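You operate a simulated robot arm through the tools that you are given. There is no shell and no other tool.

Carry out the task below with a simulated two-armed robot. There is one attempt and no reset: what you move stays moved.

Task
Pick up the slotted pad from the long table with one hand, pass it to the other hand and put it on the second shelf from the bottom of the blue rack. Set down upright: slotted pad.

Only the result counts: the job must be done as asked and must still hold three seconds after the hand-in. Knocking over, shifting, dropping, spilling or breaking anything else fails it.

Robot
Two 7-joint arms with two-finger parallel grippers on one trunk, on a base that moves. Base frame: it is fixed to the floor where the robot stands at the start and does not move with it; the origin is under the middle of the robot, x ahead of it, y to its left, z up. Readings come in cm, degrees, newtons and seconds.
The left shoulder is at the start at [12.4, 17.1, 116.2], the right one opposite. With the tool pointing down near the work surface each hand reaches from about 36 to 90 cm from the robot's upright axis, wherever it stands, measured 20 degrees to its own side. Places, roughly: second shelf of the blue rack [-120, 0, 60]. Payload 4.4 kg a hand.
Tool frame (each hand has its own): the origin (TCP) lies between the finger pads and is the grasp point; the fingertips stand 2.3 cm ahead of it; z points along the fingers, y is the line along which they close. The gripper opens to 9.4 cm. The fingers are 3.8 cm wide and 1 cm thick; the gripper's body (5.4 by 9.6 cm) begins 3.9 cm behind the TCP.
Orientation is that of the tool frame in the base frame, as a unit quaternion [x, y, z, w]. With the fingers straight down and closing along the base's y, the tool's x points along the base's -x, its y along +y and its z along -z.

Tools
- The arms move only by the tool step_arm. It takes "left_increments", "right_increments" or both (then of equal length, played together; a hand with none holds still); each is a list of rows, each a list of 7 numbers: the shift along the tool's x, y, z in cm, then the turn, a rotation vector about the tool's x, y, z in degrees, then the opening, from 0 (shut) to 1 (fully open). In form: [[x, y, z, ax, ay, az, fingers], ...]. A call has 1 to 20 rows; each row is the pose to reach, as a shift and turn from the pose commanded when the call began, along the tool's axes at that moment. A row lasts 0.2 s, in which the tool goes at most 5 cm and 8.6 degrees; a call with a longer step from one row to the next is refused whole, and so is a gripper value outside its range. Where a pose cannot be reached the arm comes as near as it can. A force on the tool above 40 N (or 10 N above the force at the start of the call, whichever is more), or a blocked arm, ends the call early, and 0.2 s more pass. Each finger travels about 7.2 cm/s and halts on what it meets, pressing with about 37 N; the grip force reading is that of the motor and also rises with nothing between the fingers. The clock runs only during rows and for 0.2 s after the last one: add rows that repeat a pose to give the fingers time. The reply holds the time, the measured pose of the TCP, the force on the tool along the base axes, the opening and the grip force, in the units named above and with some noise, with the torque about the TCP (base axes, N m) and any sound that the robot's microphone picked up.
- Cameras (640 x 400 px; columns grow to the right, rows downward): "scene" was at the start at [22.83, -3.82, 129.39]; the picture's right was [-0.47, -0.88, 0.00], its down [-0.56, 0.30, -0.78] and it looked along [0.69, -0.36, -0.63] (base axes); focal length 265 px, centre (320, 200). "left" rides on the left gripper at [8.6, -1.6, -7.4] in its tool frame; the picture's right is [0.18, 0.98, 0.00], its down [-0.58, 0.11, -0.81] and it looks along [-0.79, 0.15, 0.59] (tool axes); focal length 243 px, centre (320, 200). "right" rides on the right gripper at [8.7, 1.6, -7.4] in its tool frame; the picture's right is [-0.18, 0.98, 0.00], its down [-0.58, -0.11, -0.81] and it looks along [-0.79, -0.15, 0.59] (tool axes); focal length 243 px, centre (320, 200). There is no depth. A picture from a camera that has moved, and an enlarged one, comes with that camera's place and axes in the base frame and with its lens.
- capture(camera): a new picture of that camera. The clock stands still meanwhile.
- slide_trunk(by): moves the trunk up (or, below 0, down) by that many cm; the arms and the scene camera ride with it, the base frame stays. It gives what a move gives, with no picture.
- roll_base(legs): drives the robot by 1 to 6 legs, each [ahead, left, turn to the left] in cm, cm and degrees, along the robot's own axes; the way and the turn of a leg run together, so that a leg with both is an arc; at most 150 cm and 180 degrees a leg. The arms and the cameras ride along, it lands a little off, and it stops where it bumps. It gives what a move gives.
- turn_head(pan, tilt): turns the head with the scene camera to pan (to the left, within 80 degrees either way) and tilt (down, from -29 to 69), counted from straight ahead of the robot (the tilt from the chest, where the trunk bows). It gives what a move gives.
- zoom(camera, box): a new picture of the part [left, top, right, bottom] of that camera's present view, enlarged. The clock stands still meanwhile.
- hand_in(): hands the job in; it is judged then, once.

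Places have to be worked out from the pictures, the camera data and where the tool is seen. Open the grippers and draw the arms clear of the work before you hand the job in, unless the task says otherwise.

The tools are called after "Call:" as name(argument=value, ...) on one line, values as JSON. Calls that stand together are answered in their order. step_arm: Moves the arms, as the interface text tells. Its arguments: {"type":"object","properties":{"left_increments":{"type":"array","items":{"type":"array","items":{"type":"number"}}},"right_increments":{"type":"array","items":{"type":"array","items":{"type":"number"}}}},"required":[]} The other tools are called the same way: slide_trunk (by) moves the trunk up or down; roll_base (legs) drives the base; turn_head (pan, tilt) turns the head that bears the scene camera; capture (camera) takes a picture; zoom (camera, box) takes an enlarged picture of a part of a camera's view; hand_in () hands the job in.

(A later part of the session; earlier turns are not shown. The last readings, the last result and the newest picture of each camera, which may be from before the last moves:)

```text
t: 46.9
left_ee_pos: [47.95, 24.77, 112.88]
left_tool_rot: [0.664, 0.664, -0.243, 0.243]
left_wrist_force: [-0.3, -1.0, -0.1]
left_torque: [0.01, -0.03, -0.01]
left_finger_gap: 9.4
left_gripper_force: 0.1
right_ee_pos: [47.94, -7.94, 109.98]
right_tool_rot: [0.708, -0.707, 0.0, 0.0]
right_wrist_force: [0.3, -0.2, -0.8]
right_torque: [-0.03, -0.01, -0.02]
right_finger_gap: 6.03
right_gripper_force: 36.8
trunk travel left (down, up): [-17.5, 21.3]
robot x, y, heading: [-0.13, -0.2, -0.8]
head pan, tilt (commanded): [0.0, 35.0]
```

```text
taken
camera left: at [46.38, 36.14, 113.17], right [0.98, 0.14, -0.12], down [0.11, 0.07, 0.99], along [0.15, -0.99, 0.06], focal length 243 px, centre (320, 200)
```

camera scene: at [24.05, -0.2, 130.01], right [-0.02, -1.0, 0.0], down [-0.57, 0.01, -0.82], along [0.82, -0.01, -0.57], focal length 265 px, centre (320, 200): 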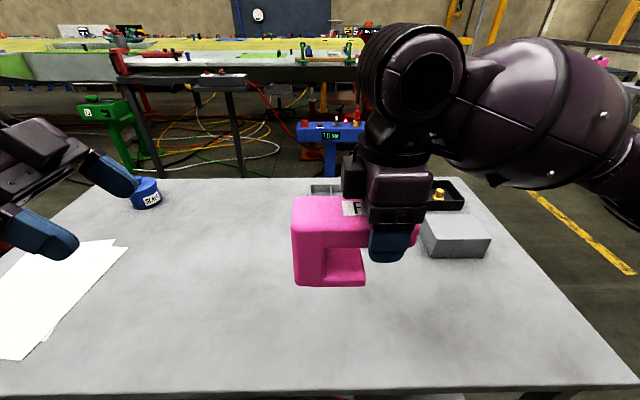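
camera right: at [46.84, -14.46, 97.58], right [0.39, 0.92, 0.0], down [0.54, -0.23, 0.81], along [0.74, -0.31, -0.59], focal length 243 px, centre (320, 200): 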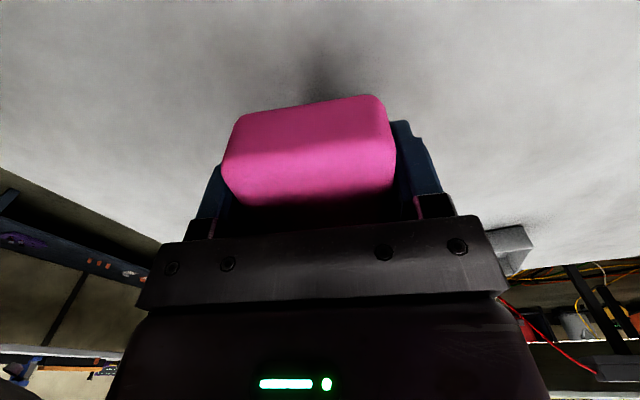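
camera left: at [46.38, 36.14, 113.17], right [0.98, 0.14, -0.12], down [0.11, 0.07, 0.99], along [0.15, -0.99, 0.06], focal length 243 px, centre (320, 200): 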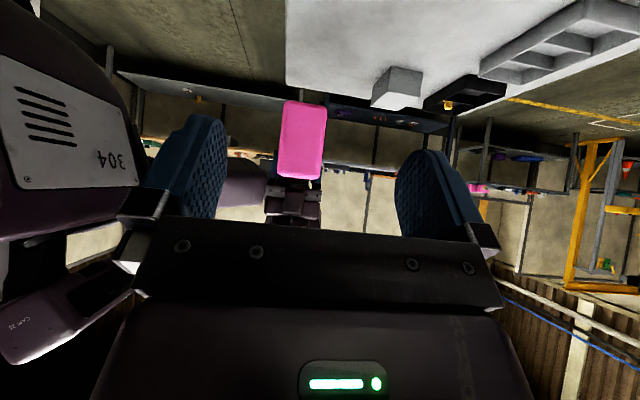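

The left hand is tilted 40° and its camera sees the riser end face centred around (48.2, 2.6, 107.4), consistent. I move it to a pre-grasp 10 cm back along its approach axis.

Call:
step_arm(left_increments=[[-2.5, 0, 1.4, 0, 0, 0, 1], [-5, 0, 2.8, 0, 0, 0, 1], [-7.5, 0, 4.1, 0, 0, 0, 1], [-10, 0, 5.5, 0, 0, 0, 1], [-12.5, 0, 6.9, 0, 0, 0, 1], [-15.2, 0, 8.3, 0, 0, 0, 1], [-15.2, 0, 8.3, 0, 0, 0, 1]])

Call:
capture(camera="scene")

Call:
capture(camera="left")

```text
t: 48.5
left_ee_pos: [47.76, 7.86, 116.55]
left_tool_rot: [0.665, 0.664, -0.241, 0.242]
left_wrist_force: [-0.8, 0.5, 0.5]
left_torque: [-0.02, 0.03, 0.01]
left_finger_gap: 9.42
left_gripper_force: 0.0
right_ee_pos: [47.85, -7.94, 110.0]
right_tool_rot: [0.708, -0.706, -0.001, 0.001]
right_wrist_force: [-0.9, -0.6, -1.0]
right_torque: [-0.02, 0.04, 0.01]
right_finger_gap: 6.03
right_gripper_force: 36.9
trunk travel left (down, up): [-17.5, 21.3]
robot x, y, heading: [0.4, -0.29, -0.9]
head pan, tilt (commanded): [0.0, 35.0]
```

```text
taken
camera scene: at [24.05, -0.13, 130.01], right [-0.02, -1.0, 0.0], down [-0.57, 0.01, -0.82], along [0.82, -0.01, -0.57], focal length 265 px, centre (320, 200)
```

scene: 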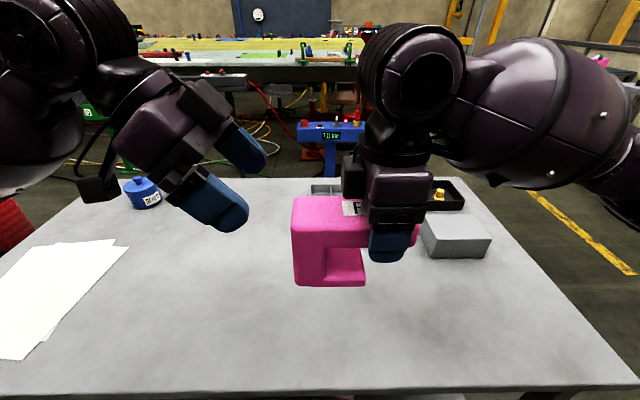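

```text
taken
camera left: at [46.28, 19.23, 116.65], right [0.98, 0.14, -0.12], down [0.11, 0.07, 0.99], along [0.15, -0.99, 0.06], focal length 243 px, centre (320, 200)
```

left: 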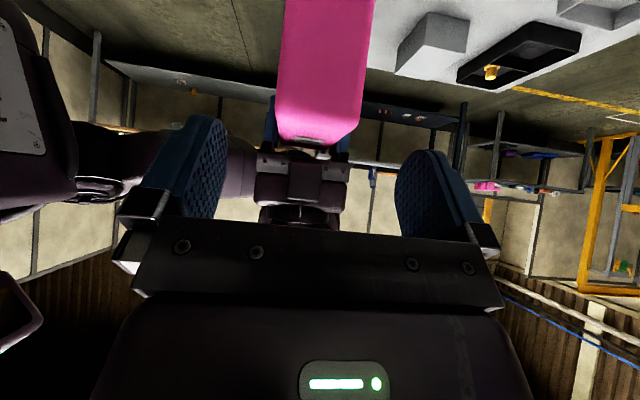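

Alignment in x is within 0.1 cm. I advance the left hand 10 cm along its approach so its open fingers straddle the riser end.

Call:
step_arm(left_increments=[[0, 0, 2, 0, 0, 0, 1], [0, 0, 4, 0, 0, 0, 1], [0, 0, 6, 0, 0, 0, 1], [0, 0, 7.5, 0, 0, 0, 1], [0, 0, 9, 0, 0, 0, 1], [0, 0, 10, 0, 0, 0, 1], [0, 0, 10, 0, 0, 0, 1]])

Call:
zoom(camera="scene", box=[200, 130, 460, 300])

Call:
capture(camera="left")

```text
t: 50.1
left_ee_pos: [47.81, 1.44, 108.92]
left_tool_rot: [0.664, 0.665, -0.242, 0.242]
left_wrist_force: [-0.9, -0.2, 0.3]
left_torque: [-0.02, -0.01, 0.04]
left_finger_gap: 9.41
left_gripper_force: 0.0
right_ee_pos: [47.97, -7.86, 110.04]
right_tool_rot: [0.708, -0.706, 0.0, 0.001]
right_wrist_force: [-0.1, -0.2, 0.1]
right_torque: [-0.04, 0.01, 0.01]
right_finger_gap: 6.04
right_gripper_force: 36.9
trunk travel left (down, up): [-17.5, 21.3]
robot x, y, heading: [-0.21, 0.18, -1.0]
head pan, tilt (commanded): [0.0, 35.0]
```

```text
2.35 times, centred on (330, 215) of scene
camera zoom: at [24.06, -0.18, 130.01], right [-0.02, -1.0, 0.0], down [-0.57, 0.01, -0.82], along [0.82, -0.01, -0.57], focal length 623 px, centre (296, 165)
```

zoom: 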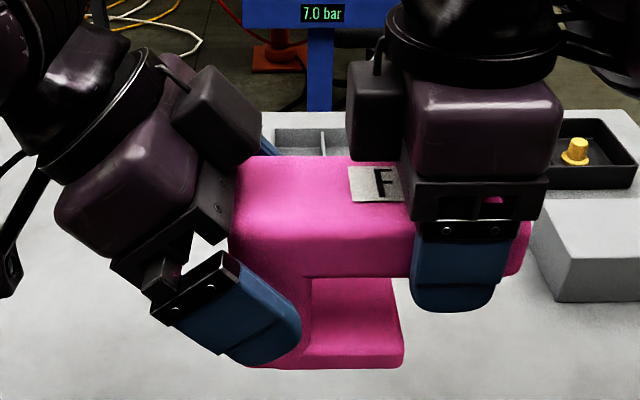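

```text
taken
camera left: at [46.26, 12.75, 109.04], right [0.98, 0.14, -0.12], down [0.11, 0.07, 0.99], along [0.15, -0.99, 0.06], focal length 243 px, centre (320, 200)
```

left: 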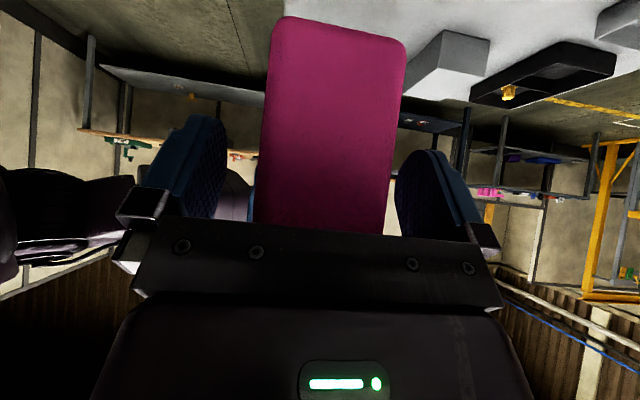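

The left fingers straddle the riser with the slab corner just clear of the palm, and the hands are clear of each other. I close the left gripper while the right keeps holding.

Call:
step_arm(left_increments=[[0, 0, 0, 0, 0, 0, 0.75], [0, 0, 0, 0, 0, 0, 0.65], [0, 0, 0, 0, 0, 0, 0.5], [0, 0, 0, 0, 0, 0, 0.2], [0, 0, 0, 0, 0, 0, 0], [0, 0, 0, 0, 0, 0, 0], [0, 0, 0, 0, 0, 0, 0]], right_increments=[[0, 0, 0, 0, 0, 0, 0], [0, 0, 0, 0, 0, 0, 0], [0, 0, 0, 0, 0, 0, 0], [0, 0, 0, 0, 0, 0, 0], [0, 0, 0, 0, 0, 0, 0], [0, 0, 0, 0, 0, 0, 0], [0, 0, 0, 0, 0, 0, 0]])

Call:
zoom(camera="scene", box=[200, 130, 460, 300])

```text
t: 51.7
left_ee_pos: [47.79, 1.48, 108.95]
left_tool_rot: [0.664, 0.665, -0.241, 0.242]
left_wrist_force: [19.7, -3.2, -4.2]
left_torque: [0.22, 0.19, 0.86]
left_finger_gap: 6.16
left_gripper_force: 36.6
right_ee_pos: [47.92, -7.93, 110.0]
right_tool_rot: [0.708, -0.706, -0.001, 0.0]
right_wrist_force: [-19.8, 3.0, 3.9]
right_torque: [0.12, 0.02, 1.06]
right_finger_gap: 6.06
right_gripper_force: 36.6
trunk travel left (down, up): [-17.5, 21.3]
robot x, y, heading: [0.1, -0.1, -0.6]
head pan, tilt (commanded): [0.0, 35.0]
```

```text
2.35 times, centred on (330, 215) of scene
camera zoom: at [24.07, -0.18, 130.0], right [-0.02, -1.0, 0.0], down [-0.57, 0.01, -0.82], along [0.82, -0.01, -0.57], focal length 623 px, centre (296, 165)
```

zoom: 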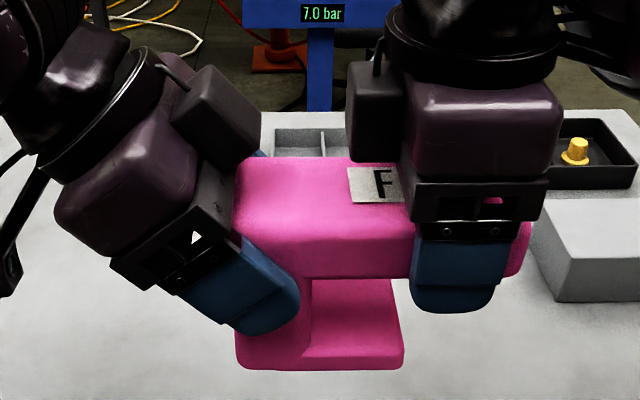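

Both grippers now hold (left 6.16 cm). There's about 20 N internal force along x, so I nudge the left hand +x by 0.15 cm to relieve it before releasing.

Call:
step_arm(left_increments=[[0, 0.05, 0, 0, 0, 0, 0], [0, 0.1, 0, 0, 0, 0, 0], [0, 0.15, 0, 0, 0, 0, 0], [0, 0.15, 0, 0, 0, 0, 0]], right_increments=[[0, 0, 0, 0, 0, 0, 0], [0, 0, 0, 0, 0, 0, 0], [0, 0, 0, 0, 0, 0, 0], [0, 0, 0, 0, 0, 0, 0]])

```text
t: 52.7
left_ee_pos: [47.91, 1.42, 108.88]
left_tool_rot: [0.665, 0.664, -0.243, 0.242]
left_wrist_force: [11.1, -5.0, 7.2]
left_torque: [-0.02, 0.11, 0.65]
left_finger_gap: 6.12
left_gripper_force: 36.6
right_ee_pos: [48.02, -7.9, 109.87]
right_tool_rot: [-0.707, 0.707, 0.0, 0.0]
right_wrist_force: [-10.9, 4.9, -8.1]
right_torque: [-0.6, 0.04, 0.35]
right_finger_gap: 6.03
right_gripper_force: 37.5
trunk travel left (down, up): [-17.5, 21.3]
robot x, y, heading: [0.35, -0.28, -0.7]
head pan, tilt (commanded): [0.0, 35.0]
```

The force halved. One more small nudge, then I release the right hand.

Call:
step_arm(left_increments=[[0, 0.05, 0, 0, 0, 0, 0], [0, 0.12, 0, 0, 0, 0, 0], [0, 0.12, 0, 0, 0, 0, 0]], right_increments=[[0, 0, 0, 0, 0, 0, 0], [0, 0, 0, 0, 0, 0, 0], [0, 0, 0, 0, 0, 0, 0]])

```text
t: 53.5
left_ee_pos: [48.0, 1.24, 108.79]
left_tool_rot: [0.666, 0.663, -0.242, 0.241]
left_wrist_force: [-8.1, -3.6, 14.3]
left_torque: [-0.95, -0.29, -0.42]
left_finger_gap: 6.15
left_gripper_force: 36.6
right_ee_pos: [48.1, -7.96, 110.0]
right_tool_rot: [-0.706, 0.708, 0.0, 0.0]
right_wrist_force: [7.7, 4.0, -15.9]
right_torque: [-0.4, 0.2, -0.29]
right_finger_gap: 6.07
right_gripper_force: 37.1
trunk travel left (down, up): [-17.5, 21.3]
robot x, y, heading: [0.32, 0.1, -0.9]
head pan, tilt (commanded): [0.0, 35.0]
```

Internal forces are moderate and of no concern; I open the right gripper now while the left holds.

Call:
step_arm(left_increments=[[0, 0, 0, 0, 0, 0, 0], [0, 0, 0, 0, 0, 0, 0], [0, 0, 0, 0, 0, 0, 0], [0, 0, 0, 0, 0, 0, 0], [0, 0, 0, 0, 0, 0, 0]], right_increments=[[0, 0, 0, 0, 0, 0, 0.7], [0, 0, 0, 0, 0, 0, 0.85], [0, 0, 0, 0, 0, 0, 1], [0, 0, 0, 0, 0, 0, 1], [0, 0, 0, 0, 0, 0, 1]])

Call:
zoom(camera="scene", box=[200, 130, 460, 300])

Call:
capture(camera="right")

```text
t: 54.7
left_ee_pos: [48.23, 1.46, 108.72]
left_tool_rot: [0.665, 0.664, -0.242, 0.241]
left_wrist_force: [0.0, 0.4, -0.2]
left_torque: [0.02, 0.01, -0.01]
left_finger_gap: 6.14
left_gripper_force: 37.2
right_ee_pos: [48.0, -7.77, 110.08]
right_tool_rot: [0.707, -0.707, 0.0, 0.0]
right_wrist_force: [0.3, 0.9, 0.6]
right_torque: [0.01, 0.01, 0.01]
right_finger_gap: 9.43
right_gripper_force: 0.0
trunk travel left (down, up): [-17.5, 21.3]
robot x, y, heading: [0.01, -0.01, -0.8]
head pan, tilt (commanded): [0.0, 35.0]
```

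```text
2.35 times, centred on (330, 215) of scene
camera zoom: at [24.07, -0.18, 130.0], right [-0.02, -1.0, 0.0], down [-0.57, 0.01, -0.82], along [0.82, -0.01, -0.57], focal length 623 px, centre (296, 165)
```

zoom: 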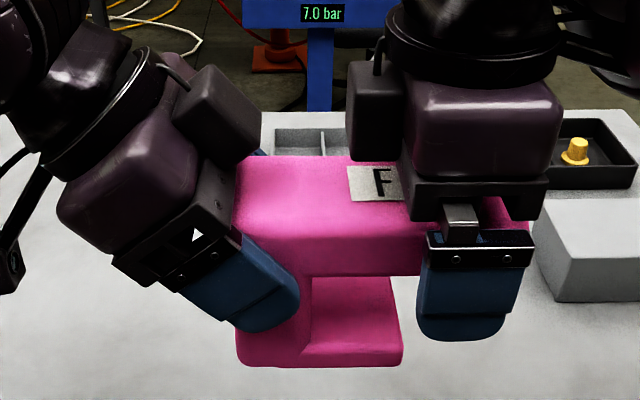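

```text
taken
camera right: at [46.45, -16.41, 117.4], right [-0.98, 0.18, 0.0], down [0.11, 0.58, 0.81], along [0.15, 0.79, -0.59], focal length 243 px, centre (320, 200)
```

right: 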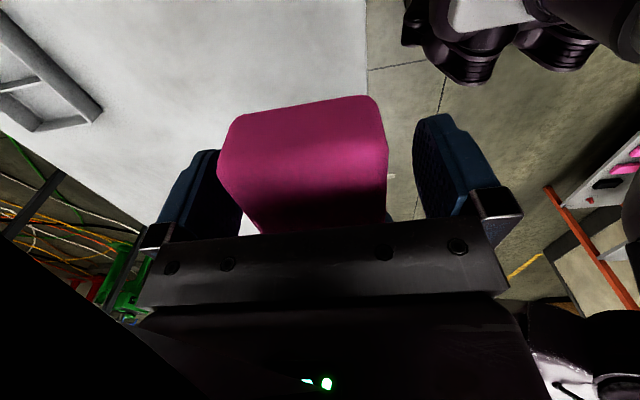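

The left hand holds the pad alone, unmoved. I withdraw the right hand straight up 8 cm, then off to the right.

Call:
step_arm(right_increments=[[0, 0, -1.5, 0, 0, 0, 1], [0, 0, -3, 0, 0, 0, 1], [0, 0, -5, 0, 0, 0, 1], [0, 0, -7, 0, 0, 0, 1], [0, 0, -8.5, 0, 0, 0, 1], [2.5, 0, -8.5, 0, 0, 0, 1], [5, 0, -8.5, 0, 0, 0, 1], [8, 0, -8.5, 0, 0, 0, 1], [11, 0, -8.5, 0, 0, 0, 1], [14, 0, -8.5, 0, 0, 0, 1], [17, 0, -8.5, 0, 0, 0, 1], [20, 0, -7, 0, 0, 0, 1], [23, 0, -5, 0, 0, 0, 1], [26, 0, -2, 0, 0, 0, 1], [26, 0, -2, 0, 0, 0, 1]])

Call:
capture(camera="scene")

Call:
zoom(camera="scene", box=[200, 130, 460, 300])

```text
t: 57.9
left_ee_pos: [48.18, 1.54, 108.65]
left_tool_rot: [0.664, 0.664, -0.242, 0.242]
left_wrist_force: [-0.4, 0.1, 0.6]
left_torque: [0.03, 0.01, 0.01]
left_finger_gap: 6.14
left_gripper_force: 36.9
right_ee_pos: [48.01, -33.57, 111.97]
right_tool_rot: [0.708, -0.706, 0.001, 0.0]
right_wrist_force: [0.0, -1.2, -0.7]
right_torque: [-0.01, 0.03, 0.03]
right_finger_gap: 9.4
right_gripper_force: 0.1
trunk travel left (down, up): [-17.5, 21.3]
robot x, y, heading: [-0.03, 0.09, -0.9]
head pan, tilt (commanded): [0.0, 35.0]
```

```text
taken
camera scene: at [24.09, -0.14, 130.0], right [-0.02, -1.0, 0.0], down [-0.57, 0.01, -0.82], along [0.82, -0.01, -0.57], focal length 265 px, centre (320, 200)
```

scene: 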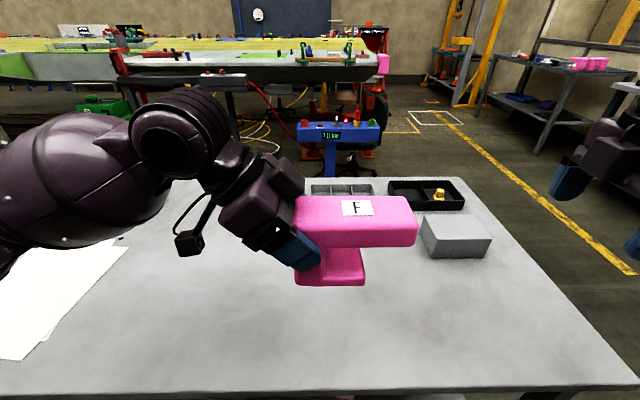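

```text
2.35 times, centred on (330, 215) of scene
camera zoom: at [24.09, -0.14, 130.0], right [-0.02, -1.0, 0.0], down [-0.57, 0.01, -0.82], along [0.82, -0.01, -0.57], focal length 623 px, centre (296, 165)
```

zoom: 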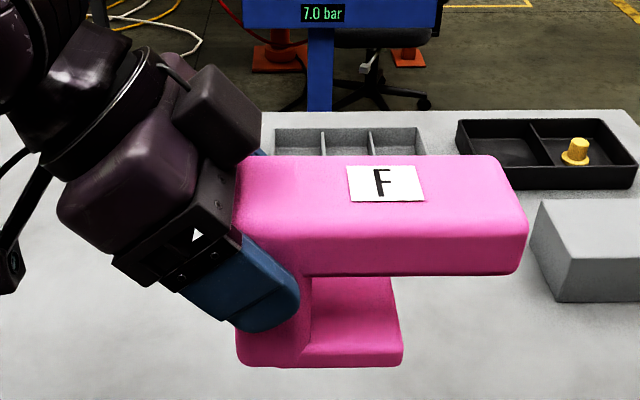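

The handover worked: the left hand holds the pad level by its riser end. Now I yaw the left hand +90° about the vertical so the pad points forward, and tuck the right hand back closer to the body.

Call:
step_arm(left_increments=[[0, 0, 0, -4.82, 0, -5.74, 0], [0, 0, 0, -9.64, 0, -11.49, 0], [0, 0, 0, -14.46, 0, -17.23, 0], [0, 0, 0, -19.28, 0, -22.98, 0], [0, 0, 0, -24.1, 0, -28.72, 0], [0, 0, 0, -28.9, 0, -34.47, 0], [0, 0, 0, -33.7, 0, -40.2, 0], [0, 0, 0, -38.6, 0, -45.96, 0], [0, 0, 0, -43.4, 0, -51.7, 0], [0, 0, 0, -48.2, 0, -57.45, 0], [0, 0, 0, -53.0, 0, -63.2, 0], [0, 0, 0, -57.85, 0, -68.94, 0], [0, 0, 0, -57.85, 0, -68.94, 0]], right_increments=[[0.5, 1.2, 0, 0, 0, 0, 1], [1, 2.4, 0, 0, 0, 0, 1], [1.5, 3.6, 0, 0, 0, 0, 1], [2, 4.8, 0, 0, 0, 0, 1], [2.5, 6, 0, 0, 0, 0, 1], [3, 7.2, 0, 0, 0, 0, 1], [3.5, 8.4, 0, 0, 0, 0, 1], [4, 9.6, 0, 0, 0, 0, 1], [4.5, 10.8, 0, 0, 0, 0, 1], [5, 12, 0, 0, 0, 0, 1], [5, 13, 0, 0, 0, 0, 1], [5, 14, 0, 0, 0, 0, 1], [5, 14, 0, 0, 0, 0, 1]])

Call:
capture(camera="scene")

Call:
capture(camera="left")

```text
t: 60.7
left_ee_pos: [48.22, 1.52, 108.72]
left_tool_rot: [-0.003, 0.94, 0.002, 0.342]
left_wrist_force: [-0.1, 1.2, 0.2]
left_torque: [-0.03, 0.01, 0.02]
left_finger_gap: 6.14
left_gripper_force: 37.2
right_ee_pos: [34.84, -39.37, 112.38]
right_tool_rot: [0.708, -0.707, 0.0, 0.001]
right_wrist_force: [0.3, 0.4, 0.0]
right_torque: [0.01, 0.03, -0.04]
right_finger_gap: 9.37
right_gripper_force: 0.0
right hand out of reach, approached as far as the arm can: row 12, 13
trunk travel left (down, up): [-17.5, 21.3]
robot x, y, heading: [-0.16, 0.16, -0.6]
head pan, tilt (commanded): [0.0, 35.0]
```

```text
taken
camera scene: at [24.11, -0.07, 129.99], right [-0.02, -1.0, 0.0], down [-0.57, 0.01, -0.82], along [0.82, -0.01, -0.57], focal length 265 px, centre (320, 200)
```

scene: 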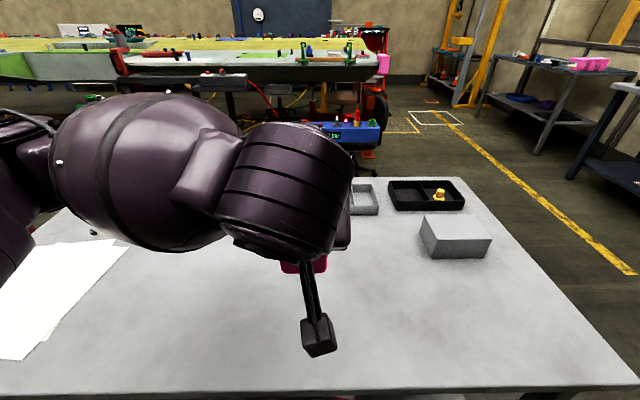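

```text
taken
camera left: at [36.87, -0.22, 108.88], right [-0.14, 0.98, -0.12], down [-0.07, 0.11, 0.99], along [0.99, 0.15, 0.06], focal length 243 px, centre (320, 200)
```

left: 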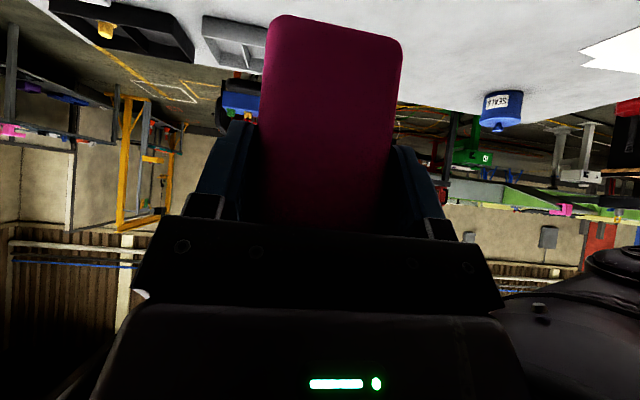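

The pad points forward now, tilted grip intact. I shift the left hand 14 cm to the left so the head camera can see past it, then turn the robot around to face the rack.

Call:
step_arm(left_increments=[[0, 2, 0, 0, 0, 0, 0], [0, 4, 0, 0, 0, 0, 0], [0, 6, 0, 0, 0, 0, 0], [0, 8, 0, 0, 0, 0, 0], [0, 10, 0, 0, 0, 0, 0], [0, 12, 0, 0, 0, 0, 0], [0, 14, 0, 0, 0, 0, 0], [0, 14, 0, 0, 0, 0, 0]])

Call:
roll_base(legs=[[0, 0, 90], [0, 0, 90]])

Call:
capture(camera="scene")

```text
t: 62.5
left_ee_pos: [52.07, 14.31, 109.62]
left_tool_rot: [0.0, 0.94, 0.001, 0.342]
left_wrist_force: [0.3, -0.6, 0.0]
left_torque: [0.0, -0.01, 0.02]
left_finger_gap: 6.13
left_gripper_force: 36.7
left hand out of reach, approached as far as the arm can: row 3, 4, 5, 6, 7, 8
right_ee_pos: [34.84, -39.52, 112.34]
right_tool_rot: [0.708, -0.707, 0.0, -0.001]
right_wrist_force: [-0.7, 0.7, 0.1]
right_torque: [0.03, 0.03, -0.04]
right_finger_gap: 9.39
right_gripper_force: 0.1
trunk travel left (down, up): [-17.5, 21.3]
robot x, y, heading: [-0.54, -0.39, -0.9]
head pan, tilt (commanded): [0.0, 35.0]
```

```text
t: 70.6
left_ee_pos: [-51.43, -16.01, 109.42]
left_tool_rot: [0.939, 0.016, -0.343, 0.006]
left_wrist_force: [0.0, -1.0, -0.6]
left_torque: [-0.02, -0.05, -0.02]
left_finger_gap: 6.17
left_gripper_force: 37.6
right_ee_pos: [-36.2, 38.34, 112.38]
right_tool_rot: [0.695, 0.719, 0.0, 0.0]
right_wrist_force: [0.1, 0.1, 0.3]
right_torque: [0.0, 0.01, -0.01]
right_finger_gap: 9.38
right_gripper_force: 0.1
trunk travel left (down, up): [-17.5, 21.3]
robot x, y, heading: [-0.13, 0.14, -179.0]
head pan, tilt (commanded): [0.0, 35.0]
```

```text
taken
camera scene: at [-24.09, -0.25, 130.0], right [-0.02, 1.0, 0.0], down [0.57, 0.01, -0.82], along [-0.82, -0.01, -0.57], focal length 265 px, centre (320, 200)
```

scene: 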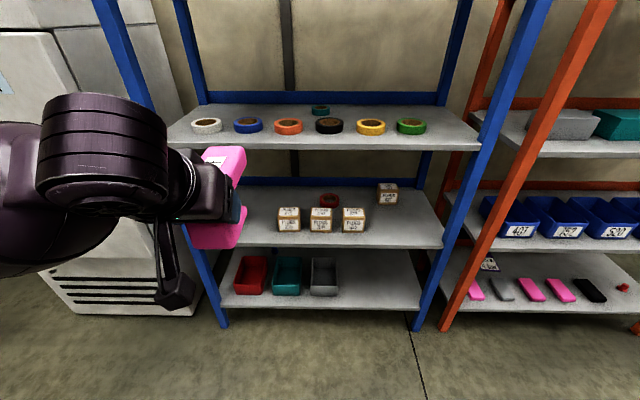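

The left hand is at (-51.4, -16.0), with the pad's yaw about 2° off the rack's axis. I drive 47 cm to the robot's right with a slight -1.5° turn so the pad lines up with the free area at y≈31.

Call:
roll_base(legs=[[0, -47, -1.5]])

Call:
turn_head(pan=12, tilt=40)

Call:
capture(camera="scene")

```text
t: 75.2
left_ee_pos: [-52.04, 32.14, 109.53]
left_tool_rot: [0.94, 0.003, -0.342, 0.001]
left_wrist_force: [0.4, -0.1, -0.1]
left_torque: [-0.01, -0.01, 0.05]
left_finger_gap: 6.1
left_gripper_force: 37.0
right_ee_pos: [-35.38, 86.1, 112.42]
right_tool_rot: [0.702, 0.712, 0.0, 0.0]
right_wrist_force: [0.2, -0.3, 0.2]
right_torque: [0.02, -0.02, 0.01]
right_finger_gap: 9.42
right_gripper_force: 0.0
trunk travel left (down, up): [-17.5, 21.3]
robot x, y, heading: [-0.62, 46.71, 179.6]
head pan, tilt (commanded): [0.0, 35.0]
```

```text
t: 76.0
left_ee_pos: [-52.1, 31.99, 109.65]
left_tool_rot: [0.94, 0.005, -0.342, 0.002]
left_wrist_force: [-0.7, 0.8, 0.3]
left_torque: [0.05, -0.01, -0.04]
left_finger_gap: 6.14
left_gripper_force: 37.6
right_ee_pos: [-35.51, 85.94, 112.32]
right_tool_rot: [0.703, 0.711, 0.0, 0.0]
right_wrist_force: [0.0, -0.2, 0.3]
right_torque: [0.03, 0.01, 0.01]
right_finger_gap: 9.41
right_gripper_force: 0.1
trunk travel left (down, up): [-17.5, 21.3]
robot x, y, heading: [-0.58, 46.81, 179.5]
head pan, tilt (commanded): [12.0, 40.0]
```

```text
taken
camera scene: at [-23.86, 45.37, 129.25], right [-0.2, 0.98, 0.0], down [0.63, 0.13, -0.77], along [-0.75, -0.15, -0.64], focal length 265 px, centre (320, 200)
```

scene: 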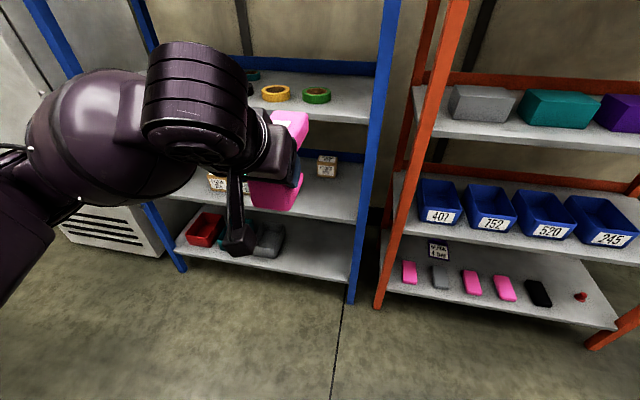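

Rack geometry: shelf front edge x≈-97, second shelf top z≈59-60, third shelf underside ≈97. I lower the trunk by 15 cm, then lower and extend the left hand in the free space before the rack.

Call:
slide_trunk(by=-15)

Call:
step_arm(left_increments=[[0.9, 0, 2.3, 0, 0, 0, 0], [1.8, 0, 4.6, 0, 0, 0, 0], [2.7, 0, 7, 0, 0, 0, 0], [3.6, 0, 9.3, 0, 0, 0, 0], [4.5, 0, 11.6, 0, 0, 0, 0], [5.4, 0, 14, 0, 0, 0, 0], [6.3, 0, 16.3, 0, 0, 0, 0], [7.2, 0, 18.6, 0, 0, 0, 0], [8.1, 0, 21, 0, 0, 0, 0], [9.05, 0, 23.2, 0, 0, 0, 0], [9.05, 0, 23.2, 0, 0, 0, 0]])

Call:
capture(camera="scene")

Call:
capture(camera="left")

```text
t: 77.7
left_ee_pos: [-54.5, 32.14, 75.17]
left_tool_rot: [0.996, 0.004, -0.092, 0.005]
left_wrist_force: [0.5, -0.1, -0.7]
left_torque: [0.0, -0.01, 0.0]
left_finger_gap: 6.14
left_gripper_force: 37.1
right_ee_pos: [-41.17, 86.02, 85.67]
right_tool_rot: [0.681, 0.687, 0.176, 0.181]
right_wrist_force: [1.0, -0.5, -0.1]
right_torque: [-0.02, 0.04, -0.01]
right_finger_gap: 9.42
right_gripper_force: 0.0
trunk travel left (down, up): [-2.5, 36.3]
robot x, y, heading: [-0.13, 46.58, 179.7]
head pan, tilt (commanded): [12.0, 40.0]
```

```text
t: 80.1
left_ee_pos: [-49.82, 31.99, 50.49]
left_tool_rot: [0.996, 0.002, -0.091, 0.005]
left_wrist_force: [0.7, 0.7, -1.6]
left_torque: [0.01, -0.06, 0.0]
left_finger_gap: 6.16
left_gripper_force: 37.1
right_ee_pos: [-41.24, 86.08, 85.51]
right_tool_rot: [0.681, 0.687, 0.177, 0.182]
right_wrist_force: [-0.1, 0.0, -0.7]
right_torque: [-0.03, -0.01, 0.0]
right_finger_gap: 9.39
right_gripper_force: 0.1
trunk travel left (down, up): [-2.5, 36.3]
robot x, y, heading: [-0.23, 46.8, 179.7]
head pan, tilt (commanded): [12.0, 40.0]
```

```text
taken
camera scene: at [-37.83, 45.47, 110.86], right [-0.2, 0.98, 0.0], down [0.63, 0.13, -0.77], along [-0.75, -0.15, -0.64], focal length 265 px, centre (320, 200)
```

scene: 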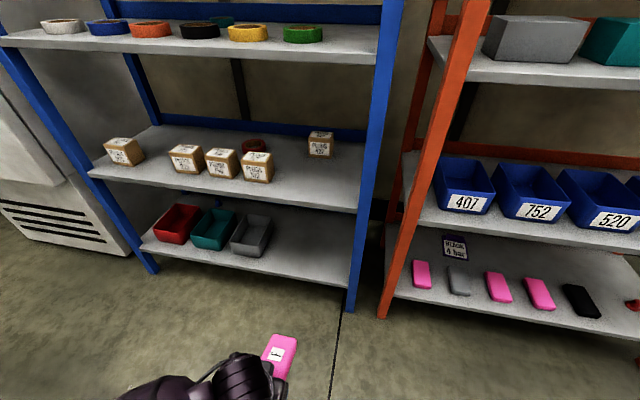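

```text
taken
camera left: at [-39.99, 33.57, 56.25], right [0.19, -0.98, -0.03], down [-0.42, -0.1, 0.9], along [-0.89, -0.16, -0.44], focal length 243 px, centre (320, 200)
```

left: 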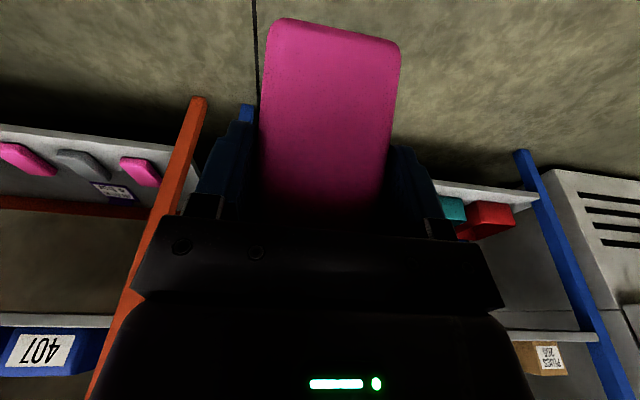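

The trunk lowers by bowing, which pitched the hands ~30° and lowered them more than I'd assumed — no contact occurred. I re-level the pad (rotate the left tool -29.6° about its y) while raising the hand to z≈71 and extending it forward.

Call:
step_arm(left_increments=[[-1.5, 0, -1.8, 0, -2.5, 0, 0], [-3, 0, -3.7, 0, -5, 0, 0], [-4.6, 0, -5.5, 0, -8, 0, 0], [-6.2, 0, -7.4, 0, -11, 0, 0], [-7.8, 0, -9.2, 0, -14, 0, 0], [-9.4, 0, -11.1, 0, -17, 0, 0], [-11, 0, -13, 0, -20, 0, 0], [-12.5, 0, -14.8, 0, -23, 0, 0], [-14, 0, -16.7, 0, -26, 0, 0], [-15.6, 0, -18.5, 0, -29.6, 0, 0], [-15.6, 0, -18.5, 0, -29.6, 0, 0]])

Call:
capture(camera="scene")

Call:
capture(camera="left")

Call:
capture(camera="right")

```text
t: 82.5
left_ee_pos: [-61.98, 31.78, 71.66]
left_tool_rot: [0.94, 0.002, -0.342, 0.005]
left_wrist_force: [-0.6, 0.0, -0.2]
left_torque: [0.03, 0.01, 0.02]
left_finger_gap: 6.11
left_gripper_force: 37.1
right_ee_pos: [-41.33, 86.04, 85.57]
right_tool_rot: [0.681, 0.687, 0.177, 0.182]
right_wrist_force: [-0.1, -0.7, -0.3]
right_torque: [0.03, 0.02, 0.0]
right_finger_gap: 9.41
right_gripper_force: 0.1
trunk travel left (down, up): [-2.5, 36.3]
robot x, y, heading: [-0.36, 46.55, 179.4]
head pan, tilt (commanded): [12.0, 40.0]
```

```text
taken
camera scene: at [-37.84, 45.46, 110.86], right [-0.2, 0.98, 0.0], down [0.63, 0.13, -0.77], along [-0.75, -0.15, -0.64], focal length 265 px, centre (320, 200)
```

scene: 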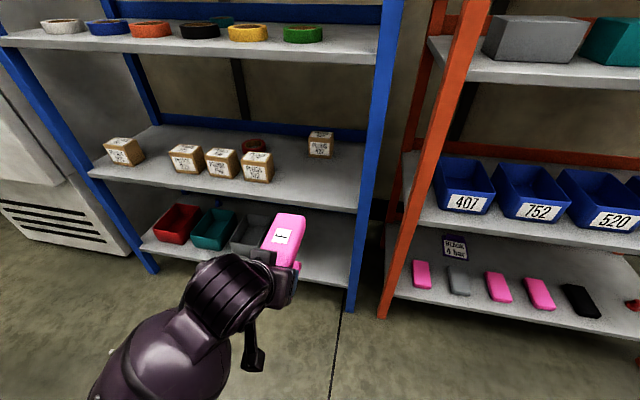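

```text
taken
camera left: at [-50.42, 33.49, 71.76], right [0.15, -0.98, -0.11], down [0.08, -0.1, 0.99], along [-0.99, -0.15, 0.06], focal length 243 px, centre (320, 200)
```

left: 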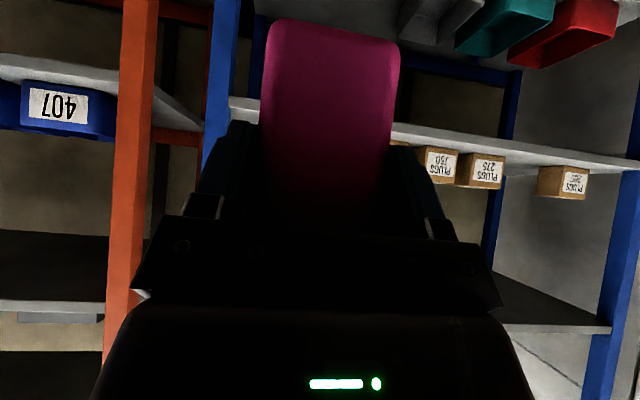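

```text
taken
camera right: at [-43.62, 94.86, 92.68], right [0.86, -0.17, 0.48], down [-0.49, -0.58, 0.65], along [0.17, -0.8, -0.58], focal length 243 px, centre (320, 200)
```

right: 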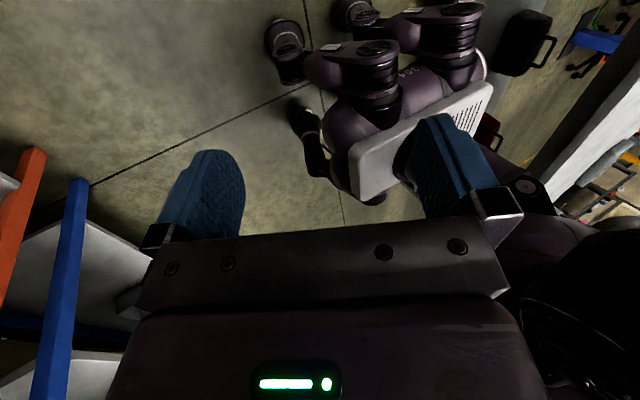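

The pad is level at (-62, 31.8, 71.7). I'll zoom in to pin down the shelf height from the low wrist camera and the free spot from the head camera.

Call:
zoom(camera="left", box=[390, 90, 640, 220])

Call:
zoom(camera="scene", box=[170, 100, 410, 290])

```text
2.56 times, centred on (515, 155) of left
camera zoom: at [-50.42, 33.49, 71.76], right [0.15, -0.98, -0.11], down [0.08, -0.1, 0.99], along [-0.99, -0.15, 0.06], focal length 621 px, centre (-179, 315)
```

zoom: 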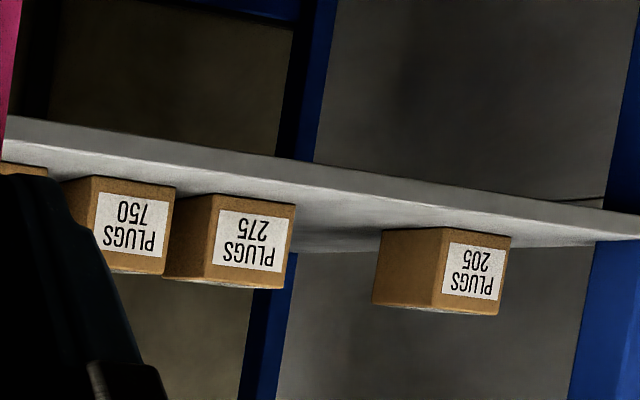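

```text
2.11 times, centred on (290, 195) of scene
camera zoom: at [-37.84, 45.46, 110.86], right [-0.2, 0.98, 0.0], down [0.63, 0.13, -0.77], along [-0.75, -0.15, -0.64], focal length 557 px, centre (383, 210)
```

zoom: 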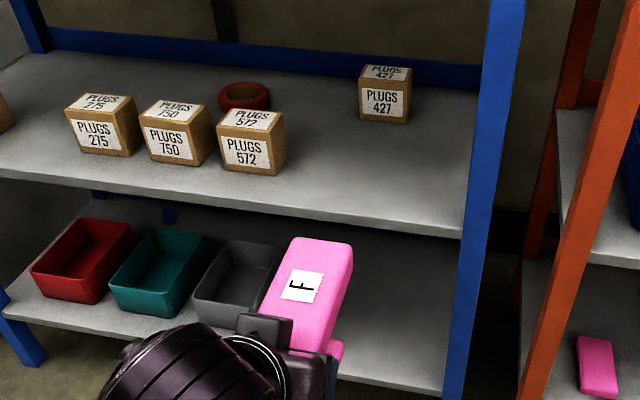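

Shelf top is ≈59.6, box 427's front is at x≈-122 and box 572's right side at y≈16, so y≈32 with depth -101…-115 is free. Because of the bow the right wrist now leans toward the rack, so I first rotate the right hand back to keep it clear before driving forward.

Call:
step_arm(right_increments=[[0, 0, 0, 7, 0, 0, 1], [0, 0, 0, 14, 0, 0, 1], [0, 0, 0, 21, 0, 0, 1], [0, 0, 0, 28, 0, 0, 1], [0, 0, 0, 34, 0, 0, 1], [0, 0, 0, 40, 0, 0, 1], [0, 0, 0, 40, 0, 0, 1]])

Call:
turn_head(pan=-45, tilt=25)

Call:
capture(camera="scene")

```text
t: 84.1
left_ee_pos: [-61.93, 31.92, 71.62]
left_tool_rot: [0.94, 0.002, -0.342, 0.005]
left_wrist_force: [0.7, 0.2, -0.5]
left_torque: [-0.01, -0.01, -0.01]
left_finger_gap: 6.16
left_gripper_force: 36.6
right_ee_pos: [-47.48, 92.48, 85.4]
right_tool_rot: [0.701, 0.707, -0.07, -0.061]
right_wrist_force: [0.0, 0.4, 0.9]
right_torque: [0.02, 0.0, 0.0]
right_finger_gap: 9.4
right_gripper_force: 0.0
right hand out of reach, approached as far as the arm can: row 1, 2, 3, 4, 5, 6, 7
trunk travel left (down, up): [-2.5, 36.3]
robot x, y, heading: [-0.17, 46.72, 179.5]
head pan, tilt (commanded): [12.0, 40.0]
```

```text
t: 85.4
left_ee_pos: [-61.87, 31.91, 71.54]
left_tool_rot: [0.939, 0.001, -0.343, 0.005]
left_wrist_force: [-0.5, -0.1, -0.4]
left_torque: [0.0, -0.04, 0.01]
left_finger_gap: 6.12
left_gripper_force: 37.5
right_ee_pos: [-47.63, 92.34, 85.43]
right_tool_rot: [0.702, 0.706, -0.069, -0.061]
right_wrist_force: [0.1, 0.0, -0.4]
right_torque: [0.0, -0.01, 0.0]
right_finger_gap: 9.42
right_gripper_force: 0.0
trunk travel left (down, up): [-2.5, 36.3]
robot x, y, heading: [-0.43, 46.34, 179.5]
head pan, tilt (commanded): [-45.0, 25.0]
```

```text
taken
camera scene: at [-35.98, 53.73, 113.19], right [0.71, 0.7, 0.0], down [0.3, -0.3, -0.91], along [-0.64, 0.65, -0.42], focal length 265 px, centre (320, 200)
```

scene: 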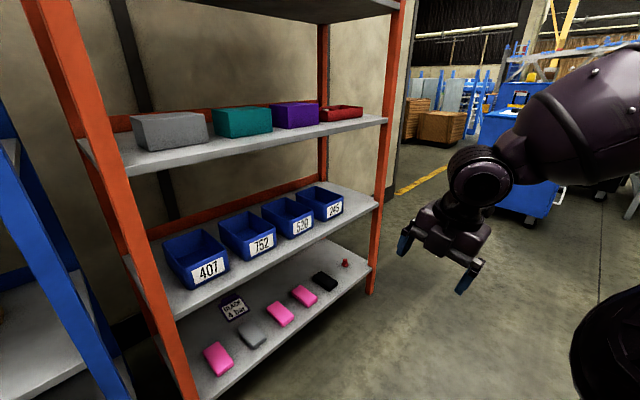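

The right hand is well clear. I drive forward 28 cm, so the pad's nose just enters between the shelves at ~6 cm above the second shelf.

Call:
roll_base(legs=[[28, 0, 0]])

Call:
turn_head(pan=12, tilt=40)

Call:
capture(camera="scene")

Call:
capture(camera="left")

```text
t: 87.3
left_ee_pos: [-90.04, 32.18, 71.56]
left_tool_rot: [0.94, -0.001, -0.342, 0.004]
left_wrist_force: [-0.6, 0.0, -1.4]
left_torque: [0.01, -0.01, -0.02]
left_finger_gap: 6.15
left_gripper_force: 36.9
right_ee_pos: [-75.75, 92.79, 85.32]
right_tool_rot: [0.703, 0.705, -0.069, -0.061]
right_wrist_force: [0.2, -0.5, 0.1]
right_torque: [-0.02, -0.04, 0.01]
right_finger_gap: 9.4
right_gripper_force: 0.0
trunk travel left (down, up): [-2.5, 36.3]
robot x, y, heading: [-28.56, 47.11, 179.2]
head pan, tilt (commanded): [-45.0, 25.0]
```

```text
t: 88.6
left_ee_pos: [-89.96, 32.28, 71.55]
left_tool_rot: [0.94, 0.0, -0.343, 0.004]
left_wrist_force: [0.7, 0.3, 0.0]
left_torque: [0.02, -0.02, 0.01]
left_finger_gap: 6.13
left_gripper_force: 37.0
right_ee_pos: [-75.61, 92.92, 85.43]
right_tool_rot: [0.703, 0.705, -0.068, -0.06]
right_wrist_force: [0.6, -0.2, -0.1]
right_torque: [0.04, -0.01, 0.01]
right_finger_gap: 9.4
right_gripper_force: 0.1
trunk travel left (down, up): [-2.5, 36.3]
robot x, y, heading: [-28.69, 47.28, 179.9]
head pan, tilt (commanded): [12.0, 40.0]
```

```text
taken
camera scene: at [-66.01, 45.84, 110.86], right [-0.2, 0.98, 0.0], down [0.63, 0.13, -0.77], along [-0.75, -0.15, -0.64], focal length 265 px, centre (320, 200)
```

scene: 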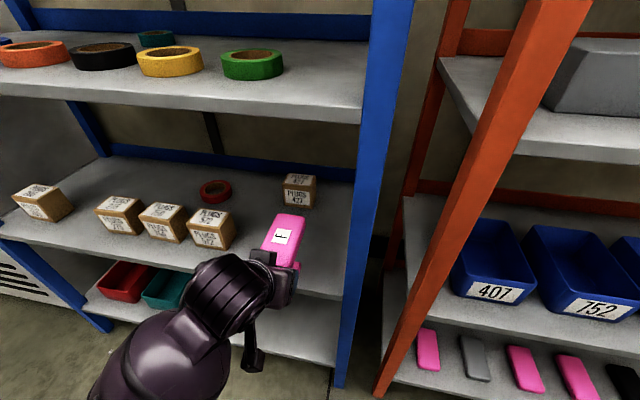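

```text
taken
camera left: at [-78.61, 33.89, 71.73], right [0.14, -0.98, -0.11], down [0.07, -0.1, 0.99], along [-0.99, -0.15, 0.06], focal length 243 px, centre (320, 200)
```

left: 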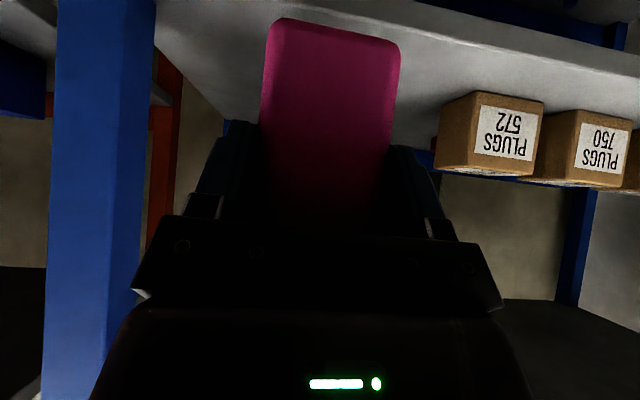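

The pad nose is inside the opening. I zoom to check clearances and the shelf height once more.

Call:
zoom(camera="left", box=[380, 0, 640, 180])

Call:
zoom(camera="scene", box=[160, 130, 400, 300])

```text
2.22 times, centred on (510, 90) of left
camera zoom: at [-78.61, 33.89, 71.73], right [0.14, -0.98, -0.11], down [0.07, -0.1, 0.99], along [-0.99, -0.15, 0.06], focal length 539 px, centre (-102, 444)
```

zoom: 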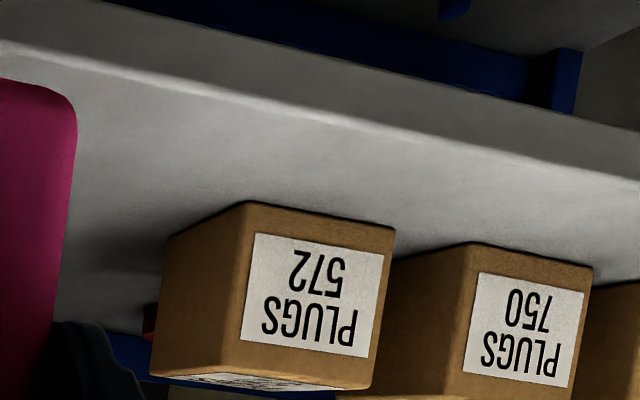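

```text
2.35 times, centred on (280, 215) of scene
camera zoom: at [-66.01, 45.84, 110.86], right [-0.2, 0.98, 0.0], down [0.63, 0.13, -0.77], along [-0.75, -0.15, -0.64], focal length 623 px, centre (414, 165)
```

zoom: 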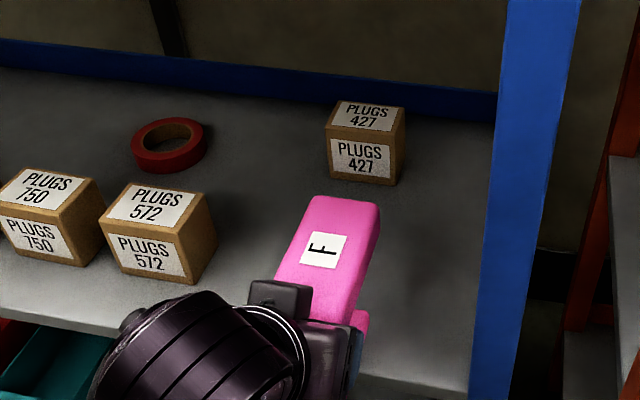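

Clearances are good: pad is centred at y≈32, box 427's front at x≈-121.7, box 572's side at y≈16, post at y≈44. I insert 12 cm further with the arm, staying level.

Call:
step_arm(left_increments=[[-1.53, 0, 1.29, 0, 0, 0, 0], [-3.06, 0, 2.57, 0, 0, 0, 0], [-4.6, 0, 3.86, 0, 0, 0, 0], [-6.13, 0, 5.14, 0, 0, 0, 0], [-7.66, 0, 6.43, 0, 0, 0, 0], [-9.19, 0, 7.72, 0, 0, 0, 0], [-9.19, 0, 7.72, 0, 0, 0, 0]])

Call:
capture(camera="scene")

Call:
capture(camera="left")

```text
t: 90.2
left_ee_pos: [-102.25, 32.25, 71.51]
left_tool_rot: [0.939, 0.001, -0.343, 0.004]
left_wrist_force: [0.3, 0.0, -0.4]
left_torque: [0.0, -0.05, 0.01]
left_finger_gap: 6.12
left_gripper_force: 36.9
right_ee_pos: [-75.61, 92.78, 85.28]
right_tool_rot: [0.703, 0.705, -0.068, -0.06]
right_wrist_force: [0.2, -0.3, 0.8]
right_torque: [0.01, 0.01, -0.02]
right_finger_gap: 9.39
right_gripper_force: 0.0
trunk travel left (down, up): [-2.5, 36.3]
robot x, y, heading: [-28.25, 47.49, 179.4]
head pan, tilt (commanded): [12.0, 40.0]
```

```text
taken
camera scene: at [-66.01, 45.83, 110.86], right [-0.2, 0.98, 0.0], down [0.63, 0.13, -0.77], along [-0.75, -0.15, -0.64], focal length 265 px, centre (320, 200)
```

scene: 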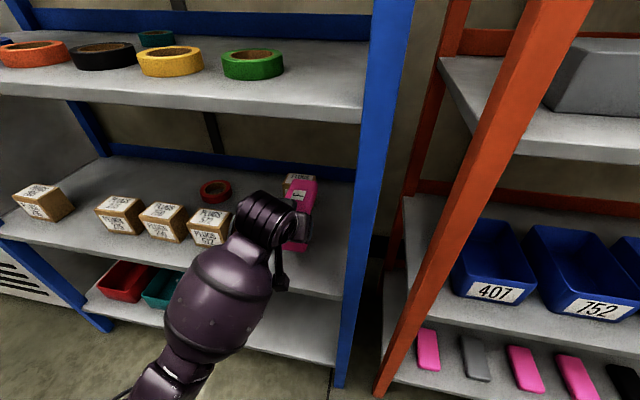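

```text
taken
camera left: at [-90.76, 33.8, 71.68], right [0.14, -0.98, -0.11], down [0.07, -0.1, 0.99], along [-0.99, -0.15, 0.06], focal length 243 px, centre (320, 200)
```

left: 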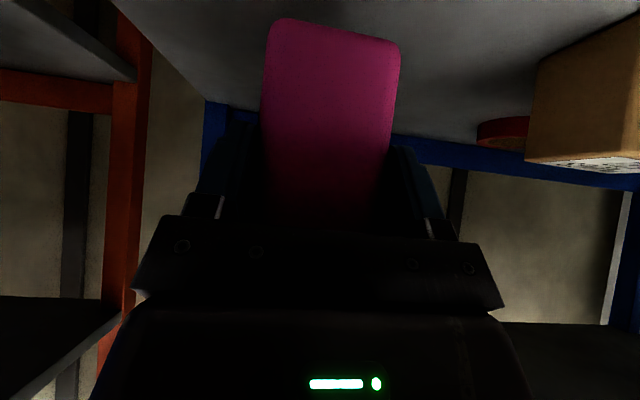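

The pad is in position above the free spot. I lower it 4.5 cm at first, straight down.

Call:
step_arm(left_increments=[[0.64, 0, 0.77, 0, 0, 0, 0], [1.29, 0, 1.53, 0, 0, 0, 0], [1.93, 0, 2.3, 0, 0, 0, 0], [2.57, 0, 3.06, 0, 0, 0, 0], [2.89, 0, 3.45, 0, 0, 0, 0], [2.89, 0, 3.45, 0, 0, 0, 0]])

Call:
zoom(camera="scene", box=[200, 150, 380, 300])

Call:
capture(camera="left")

```text
t: 91.6
left_ee_pos: [-102.67, 32.05, 67.6]
left_tool_rot: [0.937, -0.001, -0.349, 0.005]
left_wrist_force: [0.4, 0.4, -0.4]
left_torque: [0.02, -0.01, 0.04]
left_finger_gap: 6.14
left_gripper_force: 37.5
right_ee_pos: [-75.75, 92.65, 85.49]
right_tool_rot: [0.703, 0.705, -0.068, -0.062]
right_wrist_force: [0.2, 0.3, -0.8]
right_torque: [0.01, -0.02, -0.01]
right_finger_gap: 9.4
right_gripper_force: 0.0
trunk travel left (down, up): [-2.5, 36.3]
robot x, y, heading: [-28.49, 46.77, 179.6]
head pan, tilt (commanded): [12.0, 40.0]
```

```text
2.67 times, centred on (290, 225) of scene
camera zoom: at [-66.31, 45.68, 110.85], right [-0.2, 0.98, 0.0], down [0.63, 0.13, -0.76], along [-0.75, -0.15, -0.65], focal length 706 px, centre (400, 133)
```

zoom: 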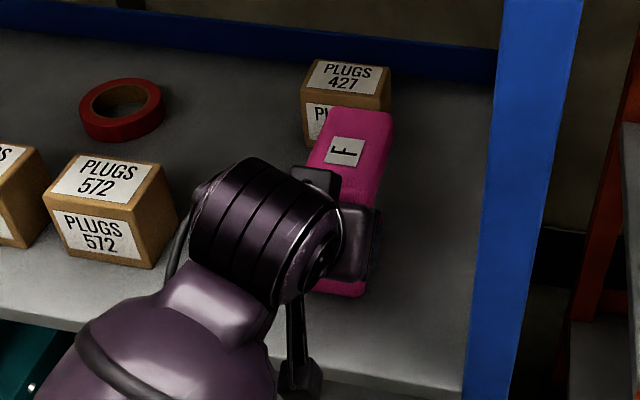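

```text
taken
camera left: at [-91.25, 33.61, 67.63], right [0.14, -0.98, -0.11], down [0.09, -0.1, 0.99], along [-0.99, -0.15, 0.07], focal length 243 px, centre (320, 200)
```

left: 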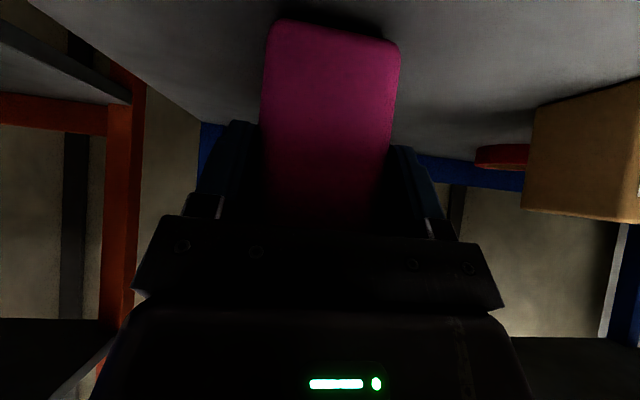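

The hand stopped ~0.6 cm higher than commanded with a 0.85° pitch change but no wrist force, which suggests the arm (not the pad) may be meeting something. I'll look at the whole left arm before going on.

Call:
capture(camera="scene")

Call:
turn_head(pan=30, tilt=60)

Call:
capture(camera="scene")

```text
taken
camera scene: at [-66.31, 45.68, 110.85], right [-0.2, 0.98, 0.0], down [0.63, 0.13, -0.76], along [-0.75, -0.15, -0.65], focal length 265 px, centre (320, 200)
```

scene: 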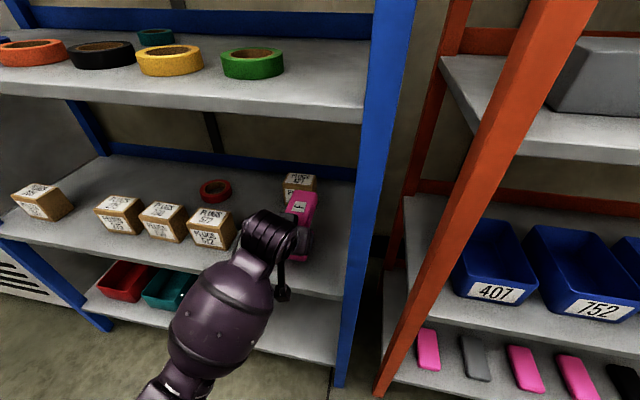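

```text
t: 92.4
left_ee_pos: [-102.69, 32.16, 67.73]
left_tool_rot: [0.938, -0.001, -0.348, 0.006]
left_wrist_force: [-0.2, -0.8, -1.0]
left_torque: [0.02, -0.01, -0.03]
left_finger_gap: 6.12
left_gripper_force: 36.6
right_ee_pos: [-75.8, 92.85, 85.46]
right_tool_rot: [0.703, 0.705, -0.067, -0.062]
right_wrist_force: [0.0, -0.1, -0.2]
right_torque: [0.0, -0.07, 0.02]
right_finger_gap: 9.41
right_gripper_force: 0.1
trunk travel left (down, up): [-2.5, 36.3]
robot x, y, heading: [-28.31, 47.19, 179.5]
head pan, tilt (commanded): [30.0, 60.0]
```

```text
taken
camera scene: at [-63.73, 44.19, 108.16], right [-0.49, 0.87, 0.0], down [0.76, 0.42, -0.5], along [-0.43, -0.24, -0.87], focal length 265 px, centre (320, 200)
```

scene: 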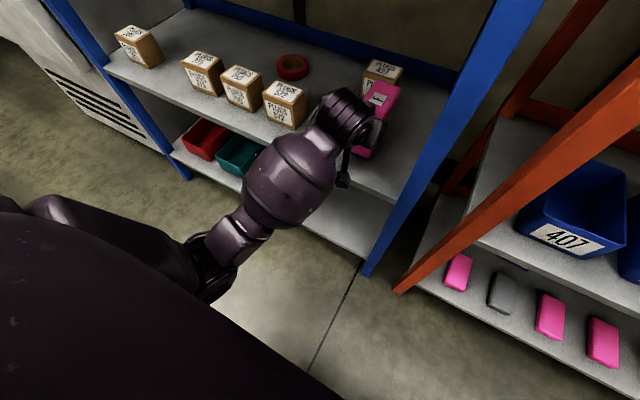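

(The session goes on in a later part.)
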